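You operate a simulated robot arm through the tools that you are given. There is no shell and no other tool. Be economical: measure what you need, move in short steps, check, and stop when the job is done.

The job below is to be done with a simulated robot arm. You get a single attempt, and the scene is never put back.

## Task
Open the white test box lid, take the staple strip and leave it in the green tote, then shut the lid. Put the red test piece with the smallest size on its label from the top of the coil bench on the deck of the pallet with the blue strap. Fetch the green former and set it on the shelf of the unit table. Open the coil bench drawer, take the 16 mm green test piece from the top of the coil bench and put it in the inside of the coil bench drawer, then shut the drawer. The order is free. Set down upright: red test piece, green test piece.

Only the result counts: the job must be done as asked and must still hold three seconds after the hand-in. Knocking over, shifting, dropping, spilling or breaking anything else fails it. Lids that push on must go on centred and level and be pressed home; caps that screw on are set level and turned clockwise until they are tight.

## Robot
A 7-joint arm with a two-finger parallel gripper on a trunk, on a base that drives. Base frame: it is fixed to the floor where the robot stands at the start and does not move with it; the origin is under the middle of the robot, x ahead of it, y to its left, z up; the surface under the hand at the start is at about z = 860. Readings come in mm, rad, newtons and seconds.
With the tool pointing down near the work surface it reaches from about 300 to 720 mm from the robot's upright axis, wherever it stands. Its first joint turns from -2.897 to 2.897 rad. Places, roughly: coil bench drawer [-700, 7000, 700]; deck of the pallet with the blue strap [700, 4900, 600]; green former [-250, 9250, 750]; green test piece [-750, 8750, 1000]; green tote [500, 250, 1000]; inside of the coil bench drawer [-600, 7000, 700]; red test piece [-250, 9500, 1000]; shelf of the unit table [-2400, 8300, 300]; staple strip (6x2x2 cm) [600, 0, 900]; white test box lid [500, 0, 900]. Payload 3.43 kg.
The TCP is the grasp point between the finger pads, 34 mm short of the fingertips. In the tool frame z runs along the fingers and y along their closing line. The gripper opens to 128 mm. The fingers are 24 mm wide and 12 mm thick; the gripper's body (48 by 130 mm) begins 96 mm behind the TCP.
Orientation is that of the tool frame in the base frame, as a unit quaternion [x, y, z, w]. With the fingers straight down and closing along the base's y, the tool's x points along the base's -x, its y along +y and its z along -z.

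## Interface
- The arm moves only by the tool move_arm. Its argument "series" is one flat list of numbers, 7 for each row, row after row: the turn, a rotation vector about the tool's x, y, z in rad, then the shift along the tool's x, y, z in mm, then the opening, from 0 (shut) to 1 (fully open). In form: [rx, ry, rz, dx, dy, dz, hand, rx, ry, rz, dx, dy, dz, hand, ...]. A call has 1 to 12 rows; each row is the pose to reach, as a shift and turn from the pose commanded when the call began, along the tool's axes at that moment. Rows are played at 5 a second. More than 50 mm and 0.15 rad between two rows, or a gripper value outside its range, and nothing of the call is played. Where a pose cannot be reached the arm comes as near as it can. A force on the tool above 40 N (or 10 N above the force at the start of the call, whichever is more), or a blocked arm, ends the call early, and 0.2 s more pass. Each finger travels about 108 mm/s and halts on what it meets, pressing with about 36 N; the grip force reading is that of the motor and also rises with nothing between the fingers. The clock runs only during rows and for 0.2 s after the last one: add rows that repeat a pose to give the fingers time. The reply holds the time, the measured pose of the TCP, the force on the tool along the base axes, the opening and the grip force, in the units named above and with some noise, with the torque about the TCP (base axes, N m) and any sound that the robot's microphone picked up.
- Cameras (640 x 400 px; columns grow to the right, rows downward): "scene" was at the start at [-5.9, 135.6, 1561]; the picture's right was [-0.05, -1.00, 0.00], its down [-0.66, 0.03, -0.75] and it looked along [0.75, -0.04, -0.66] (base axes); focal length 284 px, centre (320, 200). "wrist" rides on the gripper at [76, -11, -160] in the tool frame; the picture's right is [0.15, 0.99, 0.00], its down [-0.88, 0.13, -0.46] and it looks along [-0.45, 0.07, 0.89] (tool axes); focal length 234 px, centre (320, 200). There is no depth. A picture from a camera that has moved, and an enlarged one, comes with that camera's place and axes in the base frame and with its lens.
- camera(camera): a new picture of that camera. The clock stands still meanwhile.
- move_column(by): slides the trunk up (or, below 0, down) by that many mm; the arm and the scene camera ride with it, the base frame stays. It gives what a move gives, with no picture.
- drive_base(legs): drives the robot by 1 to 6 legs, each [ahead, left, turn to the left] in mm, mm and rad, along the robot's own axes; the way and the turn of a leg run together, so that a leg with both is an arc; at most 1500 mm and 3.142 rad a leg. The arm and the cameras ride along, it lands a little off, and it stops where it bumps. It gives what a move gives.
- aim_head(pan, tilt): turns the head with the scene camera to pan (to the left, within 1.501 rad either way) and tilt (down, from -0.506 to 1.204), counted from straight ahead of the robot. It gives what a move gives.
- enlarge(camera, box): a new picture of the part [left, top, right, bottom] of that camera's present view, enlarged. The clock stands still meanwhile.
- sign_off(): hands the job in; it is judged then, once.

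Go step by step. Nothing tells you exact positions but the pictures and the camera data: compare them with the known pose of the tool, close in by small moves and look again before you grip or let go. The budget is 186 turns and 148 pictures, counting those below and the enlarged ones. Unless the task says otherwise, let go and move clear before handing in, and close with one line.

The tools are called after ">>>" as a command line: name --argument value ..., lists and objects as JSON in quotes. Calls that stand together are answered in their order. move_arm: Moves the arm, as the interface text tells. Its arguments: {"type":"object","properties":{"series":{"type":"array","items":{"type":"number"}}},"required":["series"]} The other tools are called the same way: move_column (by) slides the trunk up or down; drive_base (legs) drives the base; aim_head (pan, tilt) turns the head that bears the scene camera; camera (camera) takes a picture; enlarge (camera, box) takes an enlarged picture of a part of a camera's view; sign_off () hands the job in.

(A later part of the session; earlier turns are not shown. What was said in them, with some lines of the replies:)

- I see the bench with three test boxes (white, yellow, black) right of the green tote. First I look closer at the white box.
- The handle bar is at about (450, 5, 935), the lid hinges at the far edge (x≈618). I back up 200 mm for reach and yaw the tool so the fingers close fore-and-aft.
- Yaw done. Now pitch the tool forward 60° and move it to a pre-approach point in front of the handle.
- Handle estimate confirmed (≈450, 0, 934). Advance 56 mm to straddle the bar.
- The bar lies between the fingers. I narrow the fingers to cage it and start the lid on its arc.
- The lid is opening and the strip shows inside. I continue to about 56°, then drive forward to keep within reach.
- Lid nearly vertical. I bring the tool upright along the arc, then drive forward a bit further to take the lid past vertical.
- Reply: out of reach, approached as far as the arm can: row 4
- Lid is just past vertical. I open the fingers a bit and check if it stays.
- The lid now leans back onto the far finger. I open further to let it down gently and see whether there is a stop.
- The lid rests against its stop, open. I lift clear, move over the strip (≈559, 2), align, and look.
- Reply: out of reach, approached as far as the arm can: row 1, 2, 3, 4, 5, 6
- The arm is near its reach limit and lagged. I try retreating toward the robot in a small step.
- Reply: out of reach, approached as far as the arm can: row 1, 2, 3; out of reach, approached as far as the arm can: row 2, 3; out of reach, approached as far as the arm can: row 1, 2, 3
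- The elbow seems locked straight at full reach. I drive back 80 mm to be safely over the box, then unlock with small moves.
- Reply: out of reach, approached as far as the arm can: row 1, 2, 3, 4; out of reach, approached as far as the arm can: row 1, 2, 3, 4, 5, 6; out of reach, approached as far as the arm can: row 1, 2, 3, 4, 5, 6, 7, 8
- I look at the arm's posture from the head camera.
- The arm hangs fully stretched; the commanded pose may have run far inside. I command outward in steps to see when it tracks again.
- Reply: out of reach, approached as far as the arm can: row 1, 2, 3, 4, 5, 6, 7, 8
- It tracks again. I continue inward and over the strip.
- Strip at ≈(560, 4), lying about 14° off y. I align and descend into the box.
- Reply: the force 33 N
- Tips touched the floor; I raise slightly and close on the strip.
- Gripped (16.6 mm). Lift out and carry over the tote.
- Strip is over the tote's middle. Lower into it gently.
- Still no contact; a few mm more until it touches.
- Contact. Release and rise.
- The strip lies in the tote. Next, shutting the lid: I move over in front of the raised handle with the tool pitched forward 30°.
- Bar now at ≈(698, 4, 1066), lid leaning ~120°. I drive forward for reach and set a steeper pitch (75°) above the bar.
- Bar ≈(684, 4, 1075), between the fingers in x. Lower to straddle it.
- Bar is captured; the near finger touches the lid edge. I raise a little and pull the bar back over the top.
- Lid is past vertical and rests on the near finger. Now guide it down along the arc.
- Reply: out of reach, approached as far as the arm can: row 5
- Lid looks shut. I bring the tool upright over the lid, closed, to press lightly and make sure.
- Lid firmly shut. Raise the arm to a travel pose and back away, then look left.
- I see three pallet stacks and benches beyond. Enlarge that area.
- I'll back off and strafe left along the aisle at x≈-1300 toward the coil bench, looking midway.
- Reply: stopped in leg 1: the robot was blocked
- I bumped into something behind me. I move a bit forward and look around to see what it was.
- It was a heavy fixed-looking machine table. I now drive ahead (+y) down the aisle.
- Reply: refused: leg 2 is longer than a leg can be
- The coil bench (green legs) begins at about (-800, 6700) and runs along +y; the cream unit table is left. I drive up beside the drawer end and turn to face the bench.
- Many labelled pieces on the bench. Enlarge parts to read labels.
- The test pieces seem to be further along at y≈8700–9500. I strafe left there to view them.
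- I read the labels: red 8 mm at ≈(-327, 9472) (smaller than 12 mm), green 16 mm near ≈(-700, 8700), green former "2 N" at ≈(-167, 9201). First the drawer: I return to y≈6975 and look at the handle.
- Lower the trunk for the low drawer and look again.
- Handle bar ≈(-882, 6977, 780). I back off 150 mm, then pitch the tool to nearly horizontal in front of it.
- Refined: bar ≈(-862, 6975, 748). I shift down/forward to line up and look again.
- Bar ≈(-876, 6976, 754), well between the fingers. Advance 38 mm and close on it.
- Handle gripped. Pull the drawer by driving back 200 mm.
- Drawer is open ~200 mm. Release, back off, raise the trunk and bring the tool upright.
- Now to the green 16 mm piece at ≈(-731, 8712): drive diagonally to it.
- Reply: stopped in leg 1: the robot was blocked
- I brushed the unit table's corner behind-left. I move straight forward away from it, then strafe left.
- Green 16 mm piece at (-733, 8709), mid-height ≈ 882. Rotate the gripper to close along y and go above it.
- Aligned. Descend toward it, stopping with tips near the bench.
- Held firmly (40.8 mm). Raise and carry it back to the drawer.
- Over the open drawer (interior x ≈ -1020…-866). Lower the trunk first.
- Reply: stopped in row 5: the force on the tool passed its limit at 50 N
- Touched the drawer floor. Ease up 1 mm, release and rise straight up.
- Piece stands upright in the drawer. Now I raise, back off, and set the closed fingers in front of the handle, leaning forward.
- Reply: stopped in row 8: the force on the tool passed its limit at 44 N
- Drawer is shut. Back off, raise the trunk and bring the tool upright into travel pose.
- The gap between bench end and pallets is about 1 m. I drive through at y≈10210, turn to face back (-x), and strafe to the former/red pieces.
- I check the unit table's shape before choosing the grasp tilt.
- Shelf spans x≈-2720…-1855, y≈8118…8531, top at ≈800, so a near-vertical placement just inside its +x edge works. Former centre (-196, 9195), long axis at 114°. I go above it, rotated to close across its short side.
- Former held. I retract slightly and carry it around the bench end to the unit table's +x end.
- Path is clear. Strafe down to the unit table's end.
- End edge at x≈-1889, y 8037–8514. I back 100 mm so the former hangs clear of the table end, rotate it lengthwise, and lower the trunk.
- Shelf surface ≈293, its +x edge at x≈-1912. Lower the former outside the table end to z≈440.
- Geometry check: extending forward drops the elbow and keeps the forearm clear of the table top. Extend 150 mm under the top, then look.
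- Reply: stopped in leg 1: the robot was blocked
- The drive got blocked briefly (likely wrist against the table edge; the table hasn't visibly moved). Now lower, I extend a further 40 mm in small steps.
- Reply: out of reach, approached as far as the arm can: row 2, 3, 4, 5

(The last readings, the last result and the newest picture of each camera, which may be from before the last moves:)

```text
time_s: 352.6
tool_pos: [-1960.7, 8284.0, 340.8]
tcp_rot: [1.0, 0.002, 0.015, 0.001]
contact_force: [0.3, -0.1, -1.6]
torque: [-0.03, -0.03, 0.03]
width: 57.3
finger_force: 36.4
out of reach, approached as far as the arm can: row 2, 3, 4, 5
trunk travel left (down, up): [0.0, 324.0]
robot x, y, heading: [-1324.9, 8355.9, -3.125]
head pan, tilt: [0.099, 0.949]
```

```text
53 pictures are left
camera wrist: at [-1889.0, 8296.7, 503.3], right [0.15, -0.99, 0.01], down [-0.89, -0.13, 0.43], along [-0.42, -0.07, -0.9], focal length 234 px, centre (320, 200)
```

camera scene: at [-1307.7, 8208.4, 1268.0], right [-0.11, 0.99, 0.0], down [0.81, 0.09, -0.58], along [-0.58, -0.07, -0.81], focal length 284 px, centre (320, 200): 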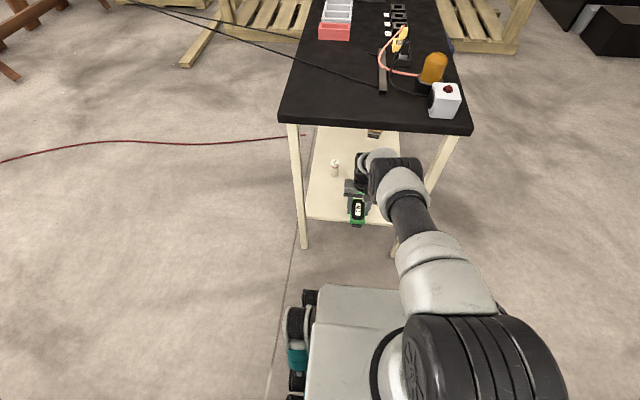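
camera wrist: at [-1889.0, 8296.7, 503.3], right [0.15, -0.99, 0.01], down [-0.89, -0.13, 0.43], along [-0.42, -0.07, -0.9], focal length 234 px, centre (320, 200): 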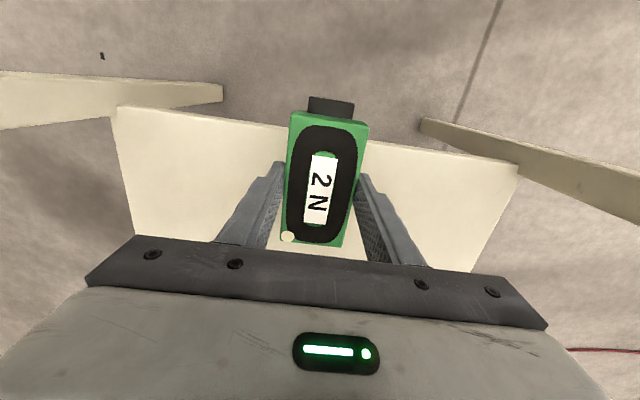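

Arm is at full reach; the elbow is now lower than before and ~70 mm off the table edge. I drive forward 35 mm.

>>> drive_base --legs '[[35, 0, 0]]'

>>> camera --camera "wrist"

>>> camera --camera "scene"

```text
time_s: 353.5
tool_pos: [-1996.2, 8282.8, 341.4]
tcp_rot: [1.0, 0.002, 0.016, 0.0]
contact_force: [0.1, -0.3, -0.7]
torque: [0.0, 0.0, 0.0]
width: 57.2
finger_force: 36.3
trunk travel left (down, up): [0.0, 324.0]
robot x, y, heading: [-1361.9, 8357.1, -3.123]
head pan, tilt: [0.099, 0.949]
```

```text
52 pictures are left
camera wrist: at [-1923.9, 8296.0, 503.3], right [0.15, -0.99, 0.01], down [-0.89, -0.13, 0.43], along [-0.42, -0.07, -0.9], focal length 234 px, centre (320, 200)
```

wrist: 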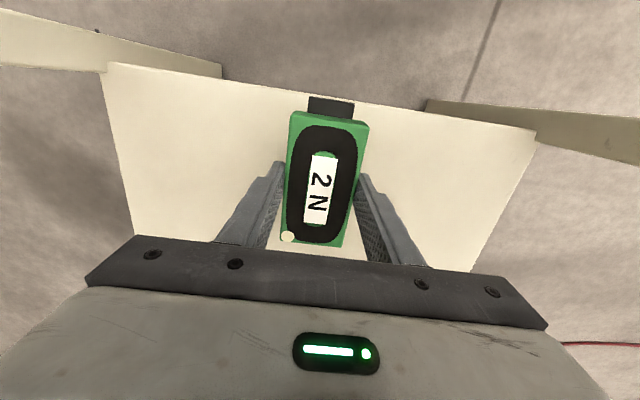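

```text
51 pictures are left
camera scene: at [-1342.6, 8207.9, 1268.0], right [-0.11, 0.99, 0.0], down [0.81, 0.09, -0.58], along [-0.58, -0.07, -0.81], focal length 284 px, centre (320, 200)
```

scene: 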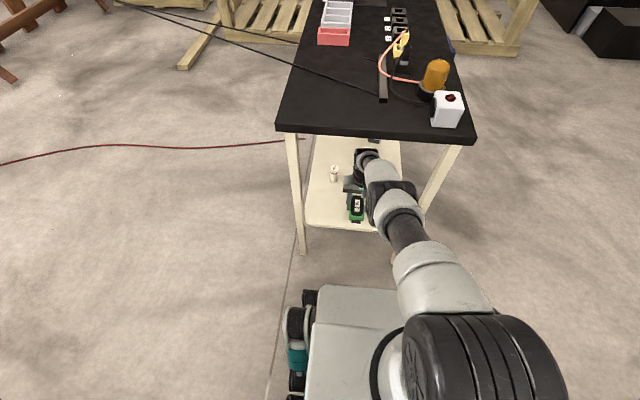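

Former is fully over the shelf. Lower slowly to contact, easing back a little.

>>> move_arm --series '[0, 0, 0, 8, 0, 1, 0, 0, 0, 0, 14, 0, 3, 0, 0, 0, 0, 16, 0, 6, 0, 0, 0, 0, 18, 0, 9, 0, 0, 0, 0, 20, 0, 12, 0, 0, 0, 0, 22, 0, 15, 0]'

```text
time_s: 354.9
tool_pos: [-1971.8, 8283.1, 327.2]
tcp_rot: [1.0, 0.002, 0.017, 0.001]
contact_force: [-0.1, 0.2, -1.1]
torque: [-0.02, 0.0, -0.01]
width: 57.4
finger_force: 35.5
trunk travel left (down, up): [0.0, 324.0]
robot x, y, heading: [-1363.8, 8353.3, -3.129]
head pan, tilt: [0.099, 0.949]
```

>>> drive_base --legs '[[20, 0, 0]]'

>>> move_arm --series '[0, 0, 0, 0, 0, 2, 0, 0, 0, 0, 0, 0, 4, 0, 0, 0, 0, 0, 0, 6, 0, 0, 0, 0, 0, 0, 8, 0, 0, 0, 0, 0, 0, 10, 0, 0, 0, 0, 0, 0, 12, 0]'

```text
time_s: 355.7
tool_pos: [-1992.9, 8282.1, 326.9]
tcp_rot: [1.0, 0.003, 0.016, 0.001]
contact_force: [0.7, 0.5, -1.9]
torque: [0.0, 0.01, 0.02]
width: 57.2
finger_force: 36.9
trunk travel left (down, up): [0.0, 324.0]
robot x, y, heading: [-1385.4, 8354.7, -3.128]
head pan, tilt: [0.099, 0.949]
```

```text
time_s: 357.1
tool_pos: [-1991.0, 8281.8, 315.8]
tcp_rot: [1.0, 0.003, 0.016, 0.001]
contact_force: [0.5, 0.3, -1.3]
torque: [0.0, 0.0, 0.01]
width: 57.3
finger_force: 36.3
trunk travel left (down, up): [0.0, 324.0]
robot x, y, heading: [-1382.6, 8356.4, -3.125]
head pan, tilt: [0.099, 0.949]
```

>>> move_arm --series '[0, 0, 0, 0, 0, 3, 0, 0, 0, 0, 0, 0, 6, 0, 0, 0, 0, 0, 0, 9, 0, 0, 0, 0, 0, 0, 12, 0, 0, 0, 0, 0, 0, 15, 0, 0, 0, 0, 0, 0, 18, 0]'

>>> camera --camera "wrist"

```text
time_s: 358.5
tool_pos: [-1993.8, 8283.0, 304.0]
tcp_rot: [1.0, 0.001, 0.013, 0.001]
contact_force: [10.7, 1.2, 21.7]
torque: [0.8, -0.11, -0.36]
width: 57.5
finger_force: 36.0
trunk travel left (down, up): [0.0, 324.0]
robot x, y, heading: [-1382.5, 8355.8, -3.133]
head pan, tilt: [0.099, 0.949]
stopped in row 6: the force on the tool passed its limit at 42 N (the readings are from after the stop); the commanded pose is now the measured one
```

```text
50 pictures are left
camera wrist: at [-1921.6, 8295.8, 465.7], right [0.15, -0.99, 0.01], down [-0.89, -0.13, 0.43], along [-0.43, -0.07, -0.9], focal length 234 px, centre (320, 200)
```

wrist: 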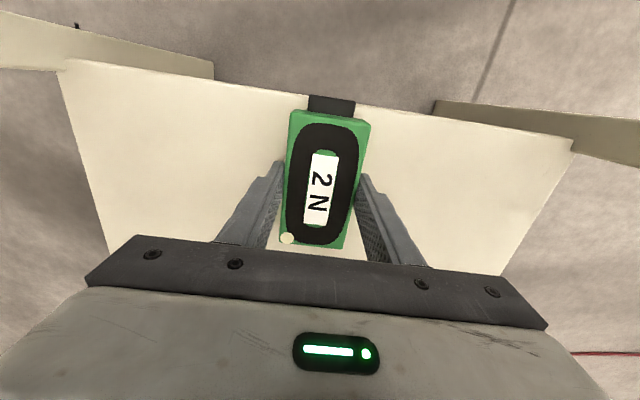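

Contact with the shelf. Release, rise a little, and drive back out.

>>> move_arm --series '[0, 0, 0, 0, 0, -1, 0.3, 0, 0, 0, 0, 0, -1, 0.5, 0, 0, 0, 0, 0, -1, 0.62, 0, 0, 0, 0, 0, -1, 0.62, 0, 0, 0, 0, 0, -20, 0.62, 0, 0, 0, 0, 0, -40, 0.62, 0, 0, 0, 0, 0, -55, 0.62]'

>>> drive_base --legs '[[-110, 0, 0]]'

>>> camera --camera "wrist"

>>> camera --camera "scene"

```text
time_s: 360.1
tool_pos: [-2010.3, 8280.9, 337.9]
tcp_rot: [1.0, 0.001, 0.015, 0.001]
contact_force: [-0.2, 0.7, 0.6]
torque: [0.0, 0.0, -0.01]
width: 79.5
finger_force: 0.0
out of reach, approached as far as the arm can: row 5, 6, 7
trunk travel left (down, up): [0.0, 324.0]
robot x, y, heading: [-1381.8, 8354.5, -3.124]
head pan, tilt: [0.099, 0.949]
```

```text
time_s: 361.2
tool_pos: [-1903.4, 8282.8, 338.5]
tcp_rot: [1.0, 0.001, 0.014, 0.001]
contact_force: [-0.3, -0.7, 0.9]
torque: [-0.02, 0.05, 0.0]
width: 79.3
finger_force: 0.2
trunk travel left (down, up): [0.0, 324.0]
robot x, y, heading: [-1273.5, 8356.6, -3.128]
head pan, tilt: [0.099, 0.949]
```

```text
49 pictures are left
camera wrist: at [-1831.3, 8296.1, 500.0], right [0.15, -0.99, 0.01], down [-0.89, -0.13, 0.43], along [-0.42, -0.07, -0.9], focal length 234 px, centre (320, 200)
```

wrist: 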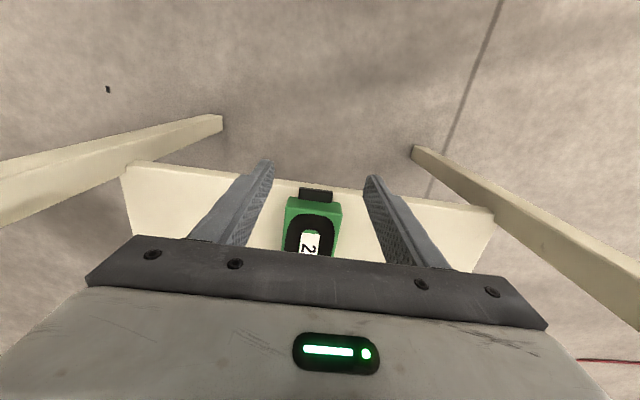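

```text
48 pictures are left
camera scene: at [-1253.8, 8209.2, 1268.0], right [-0.11, 0.99, 0.0], down [0.81, 0.09, -0.58], along [-0.58, -0.07, -0.81], focal length 284 px, centre (320, 200)
```

scene: 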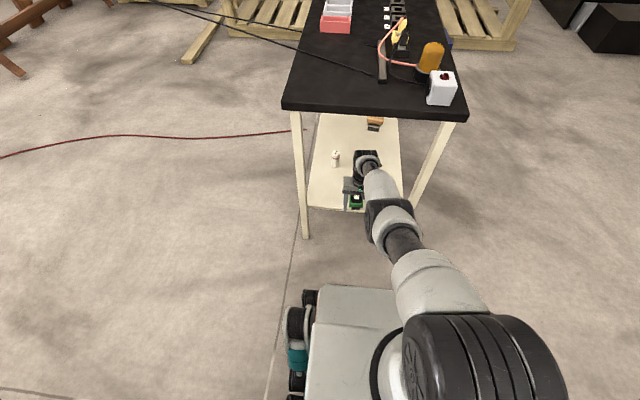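

Former rests on the shelf. Now fold the arm back in small steps.

>>> move_arm --series '[0, 0, 0, 5, 0, 0, 0.62, 0, 0, 0, 10, 0, 0, 0.62, 0, 0, 0, 20, 0, 0, 0.62, 0, 0, 0, 35, 0, 0, 0.62, 0, 0, 0, 60, 0, 0, 0.3, 0, 0, 0, 90, 0, 0, 0.3, 0, 0, 0, 120, 0, 0, 0.3]'

```text
time_s: 362.9
tool_pos: [-1903.1, 8283.1, 339.1]
tcp_rot: [1.0, 0.002, 0.014, 0.001]
contact_force: [0.5, -0.7, -1.9]
torque: [-0.02, -0.02, 0.0]
width: 38.3
finger_force: 0.2
out of reach, approached as far as the arm can: row 1, 2, 3, 4, 5, 6, 7
trunk travel left (down, up): [0.0, 324.0]
robot x, y, heading: [-1274.0, 8353.5, -3.125]
head pan, tilt: [0.099, 0.949]
```

>>> move_arm --series '[0, 0, 0, -40, 0, 0, 0.3, 0, 0, 0, -80, 0, 0, 0.3, 0, 0, 0, -120, 0, 0, 0.3, 0, 0, 0, -160, 0, 0, 0.3]'

>>> move_arm --series '[0, 0, 0, 5, 0, 0, 0.3, 0, 0, 0, 10, 0, 0, 0.3, 0, 0, 0, 20, 0, 0, 0.3, 0, 0, 0, 30, 0, 0, 0.3]'

```text
time_s: 363.9
tool_pos: [-1907.8, 8275.6, 347.7]
tcp_rot: [1.0, 0.002, 0.015, 0.001]
contact_force: [-0.6, 0.5, 0.9]
torque: [0.02, 0.02, 0.02]
width: 38.4
finger_force: 0.2
out of reach, approached as far as the arm can: row 1, 2, 3, 4
trunk travel left (down, up): [0.0, 324.0]
robot x, y, heading: [-1272.3, 8354.1, -3.13]
head pan, tilt: [0.099, 0.949]
```

```text
time_s: 364.9
tool_pos: [-1900.4, 8273.8, 340.2]
tcp_rot: [1.0, 0.002, 0.014, 0.001]
contact_force: [0.4, -0.1, -0.1]
torque: [-0.02, -0.03, -0.01]
width: 38.3
finger_force: 0.1
out of reach, approached as far as the arm can: row 1, 2, 3, 4
trunk travel left (down, up): [0.0, 324.0]
robot x, y, heading: [-1272.4, 8354.2, -3.126]
head pan, tilt: [0.099, 0.949]
```

>>> move_arm --series '[0, 0, 0, -50, 0, 0, 0.3, 0, 0, 0, -100, 0, 0, 0.3, 0, 0, 0, -150, 0, 0, 0.3, 0, 0, 0, -200, 0, 0, 0.3, 0, 0, 0, -250, 0, 0, 0.3, 0, 0, 0, -300, 0, 0, 0.3, 0, 0, 0, -350, 0, 0, 0.3, 0, 0, 0, -400, 0, 0, 0.3]'

>>> move_arm --series '[0, 0, 0, 5, 0, 0, 0.3, 0, 0, 0, 10, 0, 0, 0.3, 0, 0, 0, 20, 0, 0, 0.3, 0, 0, 0, 30, 0, 0, 0.3]'

```text
time_s: 366.6
tool_pos: [-1947.8, 8306.5, 425.4]
tcp_rot: [1.0, 0.001, 0.015, 0.001]
contact_force: [0.3, 0.5, -0.4]
torque: [0.01, 0.0, 0.02]
width: 38.5
finger_force: 0.1
out of reach, approached as far as the arm can: row 1, 2, 3, 4, 5, 6, 7, 8
trunk travel left (down, up): [0.0, 324.0]
robot x, y, heading: [-1275.3, 8354.7, -3.125]
head pan, tilt: [0.099, 0.949]
```

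```text
time_s: 367.6
tool_pos: [-1945.6, 8302.2, 425.8]
tcp_rot: [1.0, 0.003, 0.015, 0.001]
contact_force: [-0.3, 0.8, 0.3]
torque: [-0.01, -0.06, 0.0]
width: 38.2
finger_force: 0.1
out of reach, approached as far as the arm can: row 1, 2, 3, 4
trunk travel left (down, up): [0.0, 324.0]
robot x, y, heading: [-1271.7, 8359.8, -3.129]
head pan, tilt: [0.099, 0.949]
```

>>> move_arm --series '[0, 0, 0, -45, 0, 20, 0.3, 0, 0, 0, -90, 0, 40, 0.3, 0, 0, 0, -135, 0, 60, 0.3, 0, 0, 0, -180, 0, 80, 0.3, 0, 0, 0, -225, 0, 100, 0.3, 0, 0, 0, -270, 0, 120, 0.3, 0, 0, 0, -315, 0, 140, 0.3, 0, 0, 0, -360, 0, 160, 0.3, 0, 0, 0, -360, 0, 160, 0.3, 0, 0, 0, -360, 0, 160, 0.3]'

>>> move_arm --series '[0, 0, 0, 4, 0, -2, 0.3, 0, 0, 0, 9, 0, -4, 0.3, 0, 0, 0, 18, 0, -8, 0.3, 0, 0, 0, 27, 0, -12, 0.3]'

```text
time_s: 369.9
tool_pos: [-1942.9, 8314.0, 411.5]
tcp_rot: [1.0, 0.002, 0.014, 0.001]
contact_force: [0.1, 0.2, -0.1]
torque: [0.0, 0.0, -0.03]
width: 38.5
finger_force: 0.1
out of reach, approached as far as the arm can: row 1, 2, 3, 4, 5, 6, 7, 8, 9, 10
trunk travel left (down, up): [0.0, 324.0]
robot x, y, heading: [-1276.9, 8355.8, -3.127]
head pan, tilt: [0.099, 0.949]
```

```text
time_s: 370.9
tool_pos: [-1939.8, 8307.3, 408.7]
tcp_rot: [1.0, 0.002, 0.015, 0.001]
contact_force: [0.1, 0.2, 0.0]
torque: [0.03, -0.05, 0.0]
width: 38.6
finger_force: 0.1
out of reach, approached as far as the arm can: row 3, 4
trunk travel left (down, up): [0.0, 324.0]
robot x, y, heading: [-1272.6, 8353.5, -3.13]
head pan, tilt: [0.099, 0.949]
```

The elbow is stuck on the wrong side of straight. I try swinging outward with slight lateral motion, then inward.

>>> move_arm --series '[0, 0, 0, -40, 20, 18, 0.3, 0, 0, 0, -80, 30, 36, 0.3, 0, 0, 0, -120, 0, 54, 0.3, 0, 0, 0, -160, -30, 72, 0.3, 0, 0, 0, -200, 0, 90, 0.3, 0, 0, 0, -240, 30, 108, 0.3, 0, 0, 0, -280, 0, 126, 0.3, 0, 0, 0, -320, 0, 144, 0.3]'

>>> move_arm --series '[0, 0, 0, 15, 0, -7, 0.3, 0, 0, 0, 30, 0, -14, 0.3, 0, 0, 0, 45, 0, -20, 0.3]'

```text
refused: row 3 steps farther than a row can; nothing moved
```

```text
time_s: 371.6
tool_pos: [-1939.6, 8305.4, 409.4]
tcp_rot: [1.0, 0.002, 0.016, 0.0]
contact_force: [0.3, -0.1, -0.6]
torque: [0.01, 0.0, -0.01]
width: 38.4
finger_force: 0.1
out of reach, approached as far as the arm can: row 1, 2, 3
trunk travel left (down, up): [0.0, 324.0]
robot x, y, heading: [-1273.2, 8358.3, -3.128]
head pan, tilt: [0.099, 0.949]
```

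>>> move_arm --series '[0, 0, 0, -43, 0, 20, 0.3, 0, 0, 0, -86, 0, 40, 0.3, 0, 0, 0, -129, 0, 60, 0.3, 0, 0, 0, -172, 0, 80, 0.3, 0, 0, 0, -215, 0, 100, 0.3, 0, 0, 0, -258, 0, 120, 0.3, 0, 0, 0, -301, 0, 140, 0.3, 0, 0, 0, -344, 0, 160, 0.3, 0, 0, 0, -387, 0, 180, 0.3, 0, 0, 0, -430, 0, 200, 0.3, 0, 0, 0, -473, 0, 220, 0.3]'

>>> move_arm --series '[0, 0, 0, 15, 0, -7, 0.3, 0, 0, 0, 30, 0, -14, 0.3, 0, 0, 0, 45, 0, -20, 0.3]'

```text
time_s: 374.1
tool_pos: [-1937.8, 8306.8, 398.6]
tcp_rot: [1.0, 0.002, 0.015, 0.001]
contact_force: [-0.8, -0.5, 0.4]
torque: [-0.01, 0.04, 0.0]
width: 38.4
finger_force: 0.0
out of reach, approached as far as the arm can: row 1, 2, 3, 4, 5, 6, 7, 8, 9, 10, 11
trunk travel left (down, up): [0.0, 324.0]
robot x, y, heading: [-1275.8, 8357.6, -3.124]
head pan, tilt: [0.099, 0.949]
```

```text
time_s: 374.9
tool_pos: [-1936.0, 8306.8, 403.0]
tcp_rot: [1.0, 0.002, 0.015, 0.001]
contact_force: [0.7, 0.4, -0.6]
torque: [-0.01, 0.0, -0.01]
width: 38.6
finger_force: 0.0
out of reach, approached as far as the arm can: row 1, 2, 3
trunk travel left (down, up): [0.0, 324.0]
robot x, y, heading: [-1275.5, 8354.1, -3.126]
head pan, tilt: [0.099, 0.949]
```

>>> move_arm --series '[0, 0, 0, -40, 0, 19, 0.3, 0, 0, 0, 4, 0, -2, 0.3, 0, 0, 0, 30, 0, -14, 0.3, 0, 0, 0, -10, 0, 5, 0.3, 0, 0, 0, -40, 0, 19, 0.3, 0, 0, 0, -80, 0, 38, 0.3, 0, 0, 0, -40, 0, 19, 0.3, 0, 0, 0, 4, 0, -2, 0.3, 0, 0, 0, 40, 0, -19, 0.3]'

```text
time_s: 376.9
tool_pos: [-1895.0, 8306.4, 425.8]
tcp_rot: [1.0, 0.003, 0.013, 0.001]
contact_force: [-0.5, 1.5, -0.5]
torque: [0.01, 0.04, 0.0]
width: 38.7
finger_force: 0.1
out of reach, approached as far as the arm can: row 1, 2, 3, 4, 5, 6, 7
trunk travel left (down, up): [0.0, 324.0]
robot x, y, heading: [-1272.9, 8357.0, -3.132]
head pan, tilt: [0.099, 0.949]
```

Unlocked. Retract along the same way out, then raise.

>>> move_arm --series '[0, 0, 0, 30, 0, 0, 0.3, 0, 0, 0, 60, 0, 0, 0.3, 0, 0, 0, 90, 0, 0, 0.3, 0, 0, 0, 120, 0, -5, 0.3, 0, 0, 0, 155, 0, -10, 0.3]'

>>> move_arm --series '[0, 0, 0, 10, 0, -45, 0.3, 0, 0, 0, 20, 0, -90, 0.3, 0, 0, 0, 20, 0, -135, 0.3, 0, 0, 0, 20, 0, -180, 0.3, 0, 0, 0, 20, 0, -225, 0.3, 0, 0, 0, 20, 0, -270, 0.3, 0, 0, 0, 20, 0, -315, 0.3, 0, 0, 0, 20, 0, -360, 0.3, 0, 0, 0, 20, 0, -400, 0.3]'

>>> move_column --by 300

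>>> camera --camera "scene"

```text
time_s: 378.1
tool_pos: [-1742.2, 8305.9, 439.4]
tcp_rot: [1.0, 0.003, 0.014, 0.0]
contact_force: [0.9, 0.2, 0.2]
torque: [-0.01, -0.02, 0.02]
width: 38.2
finger_force: 0.1
trunk travel left (down, up): [0.0, 324.0]
robot x, y, heading: [-1275.3, 8353.3, -3.124]
head pan, tilt: [0.099, 0.949]
```

```text
time_s: 380.1
tool_pos: [-1734.6, 8306.4, 840.2]
tcp_rot: [1.0, 0.002, 0.015, 0.0]
contact_force: [-0.5, 0.0, -0.9]
torque: [0.02, -0.03, 0.01]
width: 38.6
finger_force: 0.0
trunk travel left (down, up): [0.0, 324.0]
robot x, y, heading: [-1276.1, 8355.9, -3.125]
head pan, tilt: [0.099, 0.949]
```

```text
time_s: 383.1
tool_pos: [-1734.8, 8307.4, 1138.9]
tcp_rot: [1.0, 0.001, 0.015, 0.001]
contact_force: [-0.4, 0.1, 0.2]
torque: [-0.04, -0.02, 0.0]
width: 38.4
finger_force: 0.0
trunk travel left (down, up): [-300.0, 24.0]
robot x, y, heading: [-1275.2, 8358.3, -3.13]
head pan, tilt: [0.099, 0.949]
```

```text
47 pictures are left
camera scene: at [-1253.8, 8209.1, 1567.9], right [-0.11, 0.99, 0.0], down [0.81, 0.09, -0.58], along [-0.58, -0.07, -0.81], focal length 284 px, centre (320, 200)
```

scene: 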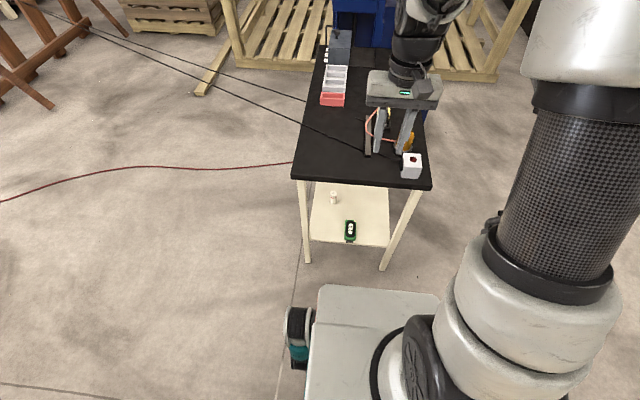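

Former sits on the shelf. Next the red 8 mm piece: drive back around the bench end to the +x side.

>>> drive_base --legs '[[100, -920, 0], [0, -940, -0.01]]'

>>> drive_base --legs '[[-900, 0, 0], [-880, 0, 0]]'

```text
time_s: 401.3
tool_pos: [-1866.5, 10175.3, 1140.8]
tcp_rot: [1.0, 0.003, 0.014, 0.002]
contact_force: [-0.3, 1.0, 0.4]
torque: [0.02, -0.04, 0.01]
width: 38.6
finger_force: 0.0
trunk travel left (down, up): [-300.0, 24.0]
robot x, y, heading: [-1408.3, 10225.9, -3.122]
head pan, tilt: [0.099, 0.949]
```

```text
time_s: 410.3
tool_pos: [-82.7, 10199.6, 1139.3]
tcp_rot: [1.0, -0.002, 0.013, 0.0]
contact_force: [0.3, -0.5, 0.2]
torque: [0.02, 0.02, 0.01]
width: 38.2
finger_force: 0.2
trunk travel left (down, up): [-300.0, 24.0]
robot x, y, heading: [376.4, 10244.9, -3.138]
head pan, tilt: [0.099, 0.949]
```

>>> drive_base --legs '[[0, 790, 0], [60, 0, 0]]'

>>> camera --camera "wrist"

>>> aim_head --pan -0.1 --tilt 0.75

>>> camera --camera "scene"

```text
time_s: 418.9
tool_pos: [-136.1, 9400.4, 1139.8]
tcp_rot: [1.0, 0.002, 0.014, 0.001]
contact_force: [-0.7, 0.2, -0.2]
torque: [-0.04, -0.02, -0.03]
width: 38.6
finger_force: 0.0
trunk travel left (down, up): [-300.0, 24.0]
robot x, y, heading: [326.2, 9448.0, -3.126]
head pan, tilt: [0.099, 0.949]
```

```text
46 pictures are left
camera wrist: at [-64.3, 9413.4, 1300.8], right [0.15, -0.99, 0.01], down [-0.89, -0.13, 0.43], along [-0.42, -0.07, -0.9], focal length 234 px, centre (320, 200)
```

wrist: 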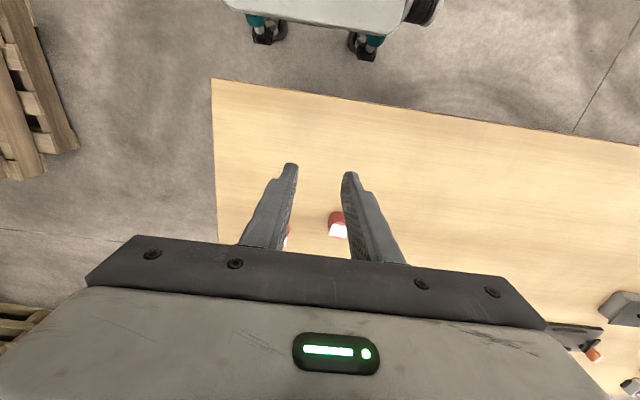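

```text
time_s: 419.7
tool_pos: [-135.8, 9401.4, 1139.2]
tcp_rot: [1.0, 0.001, 0.016, 0.001]
contact_force: [0.0, 0.6, -0.1]
torque: [0.01, 0.0, -0.03]
width: 38.4
finger_force: 0.2
trunk travel left (down, up): [-300.0, 24.0]
robot x, y, heading: [322.8, 9450.4, -3.127]
head pan, tilt: [-0.099, 0.75]
```

```text
45 pictures are left
camera scene: at [335.1, 9316.9, 1583.5], right [0.09, 1.0, 0.0], down [0.68, -0.06, -0.73], along [-0.73, 0.06, -0.68], focal length 284 px, centre (320, 200)
```

scene: 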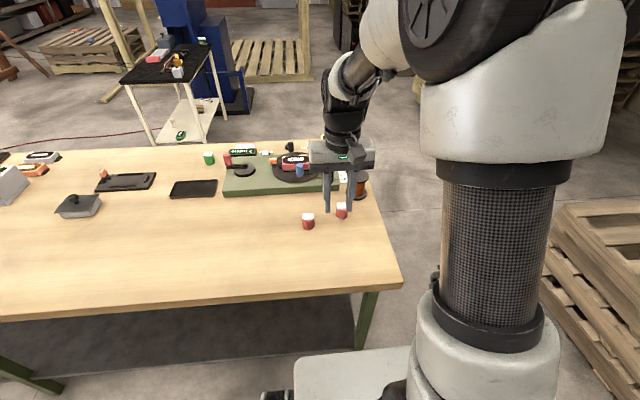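

>>> enlarge --camera "scene" --box '[280, 170, 380, 240]'

```text
5.71 times, centred on (330, 205) of scene
camera zoom: at [335.1, 9316.9, 1583.5], right [0.09, 1.0, 0.0], down [0.68, -0.06, -0.73], along [-0.73, 0.06, -0.68], focal length 1624 px, centre (263, 171)
```

zoom: 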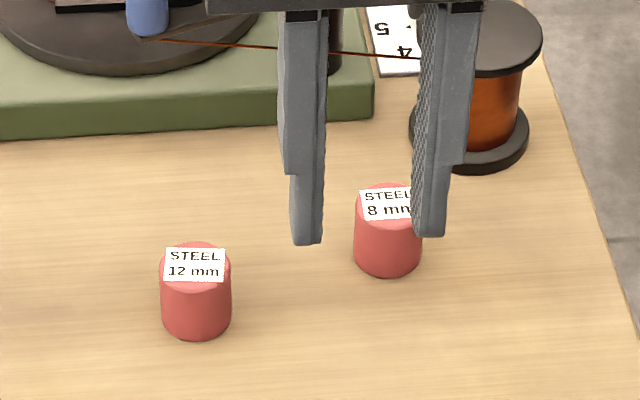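

The 8 mm piece is at ≈(-348, 9452). Drive forward 30 mm and bring the gripper above it.

>>> drive_base --legs '[[30, 0, -0.014]]'

>>> move_arm --series '[0, -0.03, 0, -40, -11, 20, 0.62, 0, -0.03, 0, -80, -22, 40, 0.62, 0, -0.03, 0, -120, -34, 60, 0.62, 0, -0.03, 0, -155, -45, 75, 0.62, 0, -0.03, 0, -175, -48, 85, 0.62]'

>>> camera --camera "wrist"

>>> enlarge --camera "scene" --box '[270, 150, 390, 240]'

```text
time_s: 420.5
tool_pos: [-166.3, 9405.9, 1139.1]
tcp_rot: [1.0, -0.005, 0.016, 0.001]
contact_force: [-0.1, 0.9, -0.1]
torque: [0.03, -0.03, -0.02]
width: 38.1
finger_force: 0.1
trunk travel left (down, up): [-300.0, 24.0]
robot x, y, heading: [297.8, 9449.9, 3.142]
head pan, tilt: [-0.099, 0.75]
```

```text
time_s: 421.7
tool_pos: [-339.4, 9457.7, 1050.1]
tcp_rot: [1.0, -0.006, 0.0, 0.0]
contact_force: [0.5, -0.6, -0.1]
torque: [-0.02, -0.04, -0.01]
width: 79.4
finger_force: 0.0
trunk travel left (down, up): [-300.0, 24.0]
robot x, y, heading: [294.8, 9449.2, 3.143]
head pan, tilt: [-0.099, 0.75]
```

```text
43 pictures are left
camera wrist: at [-262.1, 9468.7, 1209.1], right [0.14, -0.99, 0.0], down [-0.88, -0.12, 0.46], along [-0.45, -0.06, -0.89], focal length 234 px, centre (320, 200)
```

wrist: 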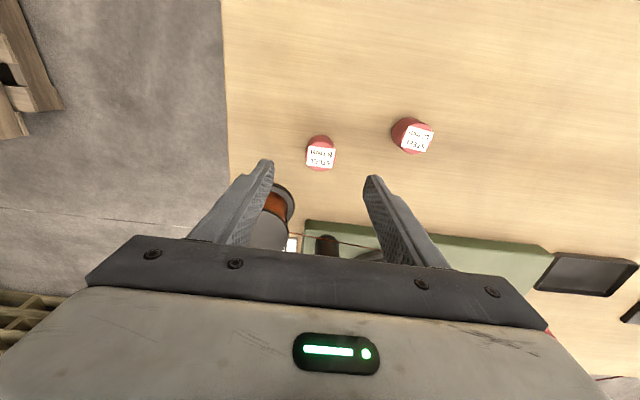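

```text
4.44 times, centred on (330, 195) of scene
camera zoom: at [302.9, 9316.7, 1583.5], right [0.1, 0.99, 0.0], down [0.68, -0.07, -0.73], along [-0.73, 0.07, -0.68], focal length 1263 px, centre (276, 222)
```

zoom: 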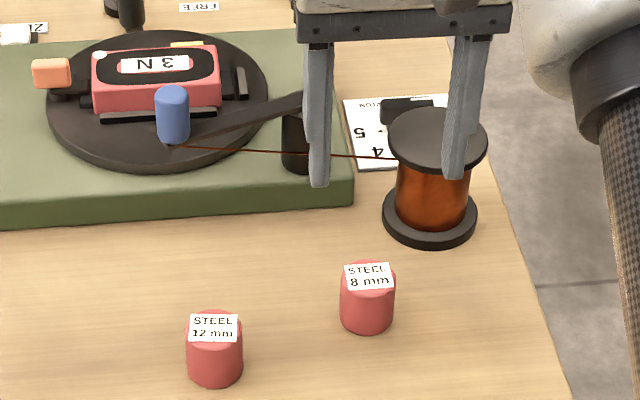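

>>> move_arm --series '[0, 0, 0, -11.5, 3, 0, 0.62, 0, 0, 0, -11.5, 3, 45, 0.62, 0, 0, 0, -11.5, 3, 90, 0.62, 0, 0, 0, -11.5, 3, 130, 0.62, 0, 0, 0, -11.5, 3, 142, 0.62]'

>>> camera --camera "wrist"

```text
time_s: 422.9
tool_pos: [-350.3, 9453.8, 906.8]
tcp_rot: [1.0, -0.006, -0.001, 0.001]
contact_force: [0.1, -0.6, -1.1]
torque: [-0.01, 0.01, -0.01]
width: 79.6
finger_force: 0.1
trunk travel left (down, up): [-300.0, 24.0]
robot x, y, heading: [292.7, 9448.9, 3.138]
head pan, tilt: [-0.099, 0.75]
```

```text
41 pictures are left
camera wrist: at [-273.9, 9465.8, 1066.7], right [0.14, -0.99, 0.0], down [-0.88, -0.12, 0.46], along [-0.45, -0.06, -0.89], focal length 234 px, centre (320, 200)
```

wrist: 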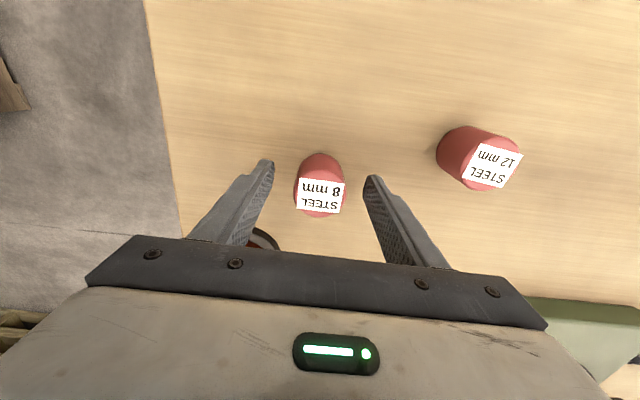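

Confirmed 8 mm, centred. Close on it and lift.

>>> move_arm --series '[0, 0, 0, 0, 0, 4, 0.5, 0, 0, 0, 0, 0, 4, 0.3, 0, 0, 0, 0, 0, 4, 0.1, 0, 0, 0, 0, 0, 4, 0, 0, 0, 0, 0, 0, 4, 0, 0, 0, 0, 0, 0, -40, 0, 0, 0, 0, 0, 0, -85, 0, 0, 0, 0, 20, 0, -130, 0, 0, 0, 0, 50, 0, -170, 0, 0, 0, 0, 90, 0, -200, 0, 0, 0, 0, 130, 0, -230, 0]'

>>> camera --camera "wrist"

```text
time_s: 425.3
tool_pos: [-219.0, 9451.7, 1137.6]
tcp_rot: [1.0, -0.006, -0.001, 0.002]
contact_force: [-0.3, -0.7, -1.1]
torque: [0.01, 0.02, -0.01]
width: 40.8
finger_force: 35.5
trunk travel left (down, up): [-300.0, 24.0]
robot x, y, heading: [298.9, 9447.0, 3.147]
head pan, tilt: [-0.099, 0.75]
```

```text
40 pictures are left
camera wrist: at [-141.2, 9463.9, 1297.3], right [0.14, -0.99, 0.0], down [-0.88, -0.12, 0.46], along [-0.45, -0.06, -0.89], focal length 234 px, centre (320, 200)
```

wrist: 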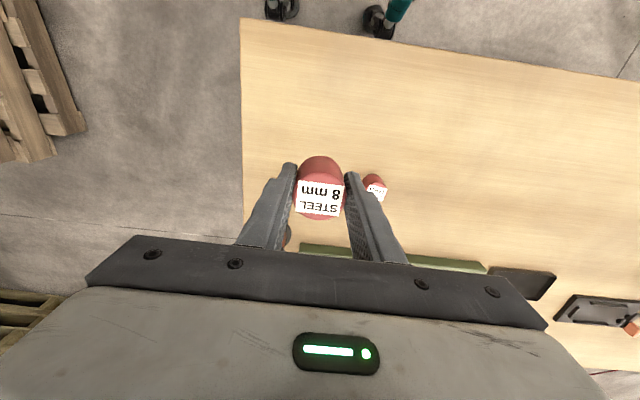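

Red piece held. Back away from the bench and look toward the pallets.

>>> drive_base --legs '[[-500, 0, 0]]'

>>> aim_head --pan 1.3 --tilt 0.35

>>> camera --camera "scene"

```text
time_s: 428.3
tool_pos: [282.6, 9452.5, 1136.4]
tcp_rot: [1.0, -0.008, -0.001, 0.0]
contact_force: [0.3, 0.3, -1.1]
torque: [0.0, -0.01, -0.02]
width: 40.4
finger_force: 35.9
trunk travel left (down, up): [-300.0, 24.0]
robot x, y, heading: [794.7, 9445.0, 3.137]
head pan, tilt: [-0.099, 0.75]
```

```text
time_s: 429.8
tool_pos: [282.0, 9452.3, 1137.8]
tcp_rot: [1.0, -0.008, -0.001, 0.001]
contact_force: [-0.5, 0.8, 0.5]
torque: [0.02, 0.0, 0.01]
width: 40.6
finger_force: 36.1
trunk travel left (down, up): [-300.0, 24.0]
robot x, y, heading: [796.9, 9444.7, 3.133]
head pan, tilt: [1.3, 0.351]
```

```text
39 pictures are left
camera scene: at [860.3, 9216.6, 1619.1], right [-0.96, 0.27, 0.0], down [0.09, 0.33, -0.94], along [-0.26, -0.9, -0.34], focal length 284 px, centre (320, 200)
```

scene: 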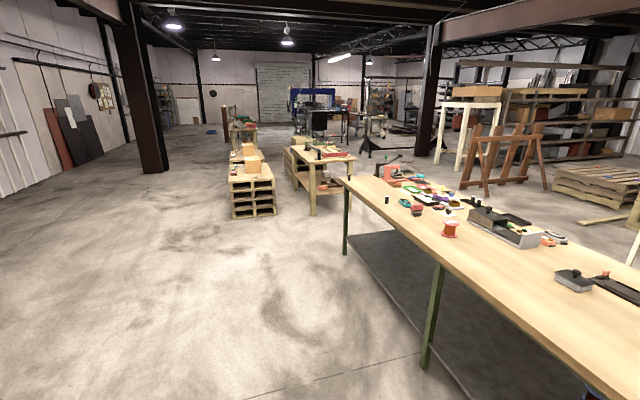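

>>> enlarge --camera "scene" --box '[215, 130, 305, 225]'

```text
4.21 times, centred on (260, 178) of scene
camera zoom: at [860.3, 9216.6, 1619.1], right [-0.96, 0.27, 0.0], down [0.09, 0.33, -0.94], along [-0.26, -0.9, -0.34], focal length 1197 px, centre (573, 295)
```

zoom: 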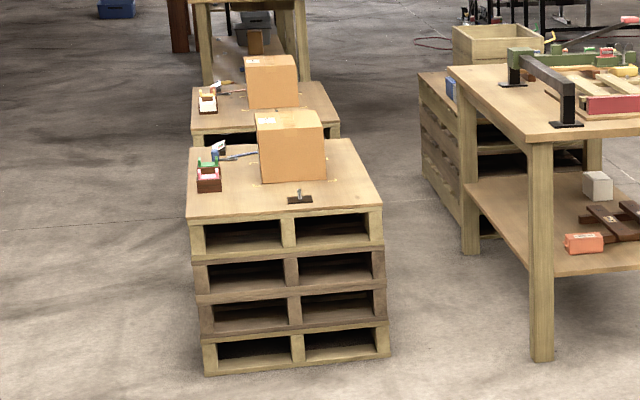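

The pallet (near face y≈5205, x≈740) holds a box and tools with free deck near its front. I turn to face -y and drive up to it.

>>> drive_base --legs '[[0, 0, 1.575], [1400, 0, 0], [1400, 0, 0], [700, 0, 0]]'

>>> aim_head --pan 0 --tilt 0.6

>>> camera --camera "scene"

```text
time_s: 450.6
tool_pos: [835.8, 5447.7, 1136.6]
tcp_rot: [0.697, 0.717, 0.0, 0.001]
contact_force: [-0.7, 0.5, 0.1]
torque: [-0.05, 0.01, -0.03]
width: 40.3
finger_force: 36.0
trunk travel left (down, up): [-300.0, 24.0]
robot x, y, heading: [821.8, 5964.1, -1.529]
head pan, tilt: [1.3, 0.351]
```

```text
time_s: 452.1
tool_pos: [835.3, 5447.4, 1137.0]
tcp_rot: [0.697, 0.717, 0.0, 0.001]
contact_force: [0.9, 0.4, -0.2]
torque: [-0.02, 0.0, -0.01]
width: 40.5
finger_force: 36.1
trunk travel left (down, up): [-300.0, 24.0]
robot x, y, heading: [818.1, 5964.6, -1.531]
head pan, tilt: [0.0, 0.6]
```

```text
37 pictures are left
camera scene: at [959.5, 5969.0, 1596.4], right [-1.0, -0.04, 0.0], down [-0.02, 0.56, -0.83], along [0.03, -0.82, -0.56], focal length 284 px, centre (320, 200)
```

scene: 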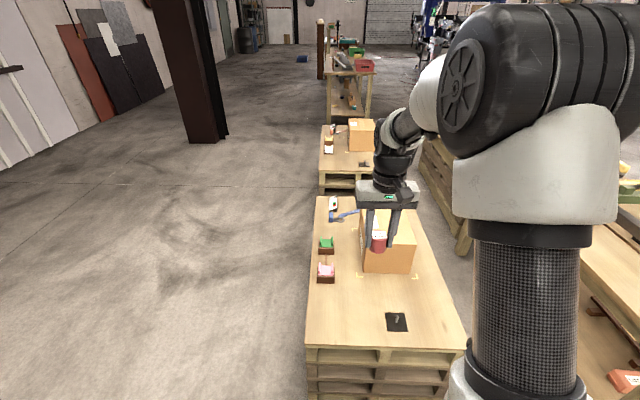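

>>> enlarge --camera "scene" --box '[300, 110, 480, 290]'

```text
2.22 times, centred on (390, 200) of scene
camera zoom: at [959.5, 5969.0, 1596.4], right [-1.0, -0.04, 0.0], down [-0.02, 0.56, -0.83], along [0.03, -0.82, -0.56], focal length 632 px, centre (164, 200)
```

zoom: 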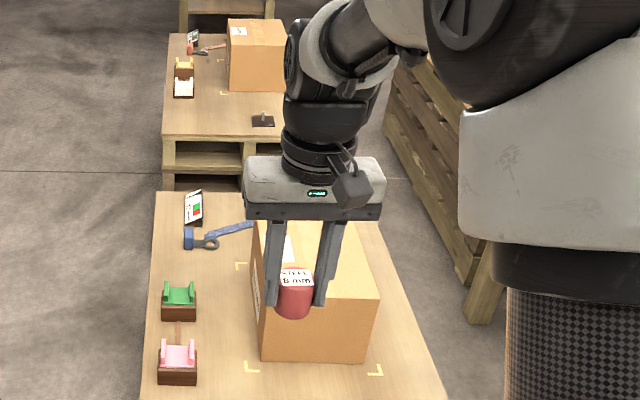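

This pallet carries the blue strap ratchet (the farther one is orange). Free spot ≈(885, 5325). Move closer and lower the trunk.

>>> drive_base --legs '[[110, 40, -0.04]]'

>>> move_column --by -280

>>> camera --camera "wrist"

>>> camera --camera "scene"

```text
time_s: 453.4
tool_pos: [860.4, 5338.0, 1137.3]
tcp_rot: [0.71, 0.704, 0.001, 0.001]
contact_force: [0.4, -1.1, -0.2]
torque: [0.02, -0.02, -0.01]
width: 40.3
finger_force: 35.8
trunk travel left (down, up): [-300.0, 24.0]
robot x, y, heading: [859.6, 5851.8, -1.568]
head pan, tilt: [0.0, 0.6]
```

```text
time_s: 456.2
tool_pos: [860.4, 5339.0, 856.6]
tcp_rot: [0.71, 0.704, 0.0, 0.002]
contact_force: [0.4, -0.2, -0.3]
torque: [0.02, -0.03, 0.0]
width: 40.5
finger_force: 36.2
trunk travel left (down, up): [-20.0, 304.0]
robot x, y, heading: [863.2, 5852.2, -1.566]
head pan, tilt: [0.0, 0.6]
```

```text
35 pictures are left
camera wrist: at [849.9, 5416.0, 1016.8], right [0.99, 0.14, 0.0], down [0.12, -0.88, 0.46], along [0.06, -0.45, -0.89], focal length 234 px, centre (320, 200)
```

wrist: 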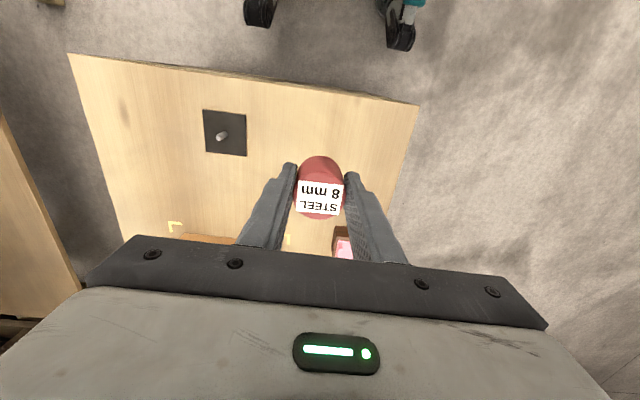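

```text
34 pictures are left
camera scene: at [1002.3, 5855.3, 1316.4], right [-1.0, 0.0, 0.0], down [0.0, 0.56, -0.83], along [0.0, -0.83, -0.56], focal length 284 px, centre (320, 200)
```

scene: 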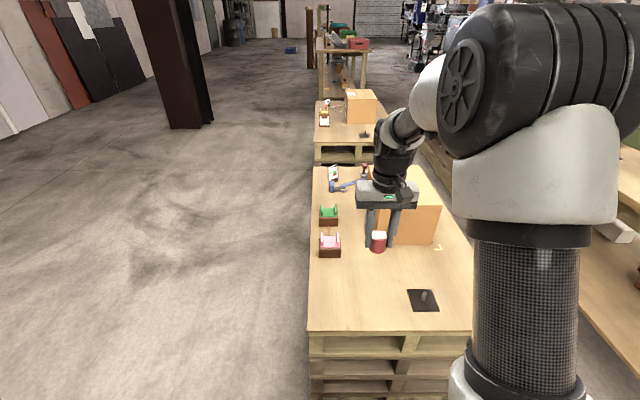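

Deck z≈551, near-left corner (1034, 5395). Lower the piece at (860, 5312).

>>> move_arm --series '[0, 0, 0, -14, 0, 40, 0, 0, 0, 0, -27, 0, 80, 0, 0, 0, 0, -27, 0, 120, 0, 0, 0, 0, -27, 0, 160, 0, 0, 0, 0, -27, 0, 200, 0, 0, 0, 0, -27, 0, 230, 0, 0, 0, 0, -27, 0, 245, 0]'

>>> camera --camera "scene"

```text
time_s: 457.8
tool_pos: [859.8, 5310.7, 613.5]
tcp_rot: [0.71, 0.704, 0.0, 0.001]
contact_force: [0.1, -0.9, -1.1]
torque: [0.0, 0.01, 0.02]
width: 40.5
finger_force: 36.1
trunk travel left (down, up): [-20.0, 304.0]
robot x, y, heading: [865.2, 5850.6, -1.57]
head pan, tilt: [0.0, 0.6]
```

```text
33 pictures are left
camera scene: at [1002.3, 5855.4, 1316.4], right [-1.0, 0.0, 0.0], down [0.0, 0.56, -0.83], along [0.0, -0.83, -0.56], focal length 284 px, centre (320, 200)
```

scene: 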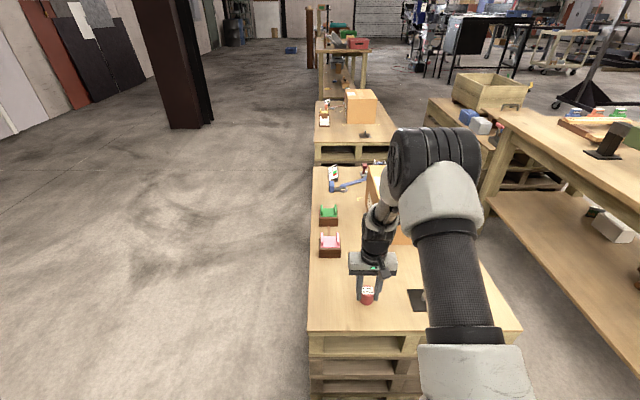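

>>> move_arm --series '[0, 0, 0, 0, 0, 5, 0, 0, 0, 0, 0, 0, 10, 0, 0, 0, 0, 0, 0, 14, 0, 0, 0, 0, 0, 0, 17, 0, 0, 0, 0, 0, 0, 20, 0, 0, 0, 0, 0, 0, 23, 0, 0, 0, 0, 0, 0, 26, 0]'

```text
time_s: 459.4
tool_pos: [859.9, 5309.5, 591.5]
tcp_rot: [0.71, 0.704, -0.002, 0.002]
contact_force: [2.9, 7.1, 23.8]
torque: [0.1, -0.58, -0.02]
width: 40.1
finger_force: 36.1
trunk travel left (down, up): [-20.0, 304.0]
robot x, y, heading: [862.9, 5853.4, -1.571]
head pan, tilt: [0.0, 0.6]
stopped in row 7: the force on the tool passed its limit at 41 N (the readings are from after the stop); the commanded pose is now the measured one
```

Contact with the deck. Ease, release, and lift straight up.

>>> move_arm --series '[0, 0, 0, 0, 0, -1, 0, 0, 0, 0, 0, 0, -1, 0.15, 0, 0, 0, 0, 0, -1, 0.4, 0, 0, 0, 0, 0, -1, 0.55, 0, 0, 0, 0, 0, -1, 0.55, 0, 0, 0, 0, 0, -40, 0.55, 0, 0, 0, 0, 0, -85, 0.55, 0, 0, 0, 0, 0, -130, 0.55, 0, 0, 0, 0, 0, -175, 0.55, 0, 0, 0, 0, 0, -220, 0.55, 0, 0, 0, 0, 0, -265, 0.55]'

>>> camera --camera "wrist"

>>> camera --camera "scene"

```text
time_s: 461.8
tool_pos: [857.7, 5308.6, 854.3]
tcp_rot: [0.709, 0.705, 0.0, 0.002]
contact_force: [0.0, 0.2, 0.7]
torque: [0.01, 0.01, 0.02]
width: 70.5
finger_force: 0.0
trunk travel left (down, up): [-20.0, 304.0]
robot x, y, heading: [859.4, 5855.2, -1.565]
head pan, tilt: [0.0, 0.6]
```

```text
32 pictures are left
camera wrist: at [847.2, 5386.2, 1012.9], right [0.99, 0.14, 0.0], down [0.12, -0.88, 0.46], along [0.07, -0.45, -0.89], focal length 234 px, centre (320, 200)
```

wrist: 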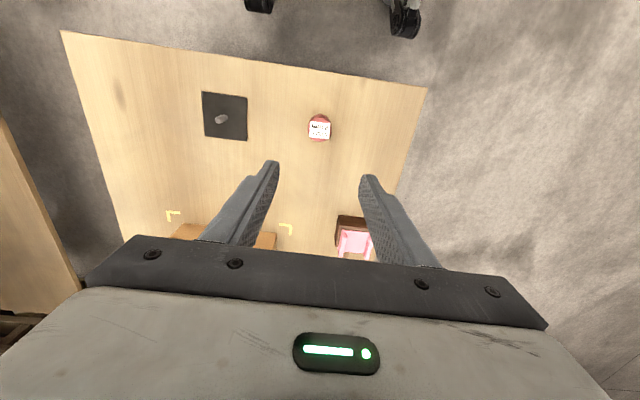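

```text
31 pictures are left
camera scene: at [1002.4, 5855.1, 1316.3], right [-1.0, 0.0, 0.0], down [0.0, 0.57, -0.82], along [0.0, -0.82, -0.57], focal length 284 px, centre (320, 200)
```

scene: 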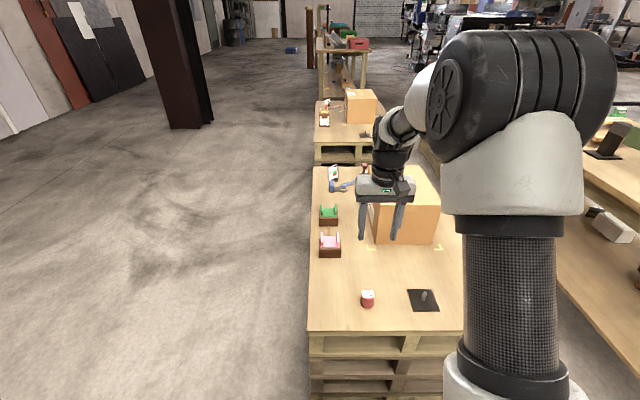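

The red piece stands upright on the deck and everything else is placed. Back clear and hand in.

>>> drive_base --legs '[[-250, 0, 0]]'

>>> sign_off

```text
time_s: 463.6
tool_pos: [857.0, 5559.5, 852.6]
tcp_rot: [0.709, 0.705, -0.001, 0.002]
contact_force: [-1.6, 0.6, 0.2]
torque: [-0.05, 0.05, -0.03]
width: 70.2
finger_force: 0.0
trunk travel left (down, up): [-20.0, 304.0]
robot x, y, heading: [862.7, 6104.8, -1.567]
head pan, tilt: [0.0, 0.6]
```

```text
The job is handed in.
```

All four parts are done and handed in: the strip is in the green tote with the lid shut, the red 8 mm piece stands on the blue-strap pallet, the green former is on the unit table shelf near its edge, and the 16 mm green piece is in the shut drawer (stood upright when set down, not seen since); the robot bumped a machine table once and the unit table twice, and I saw no shift at the unit table but did not check the machine table.
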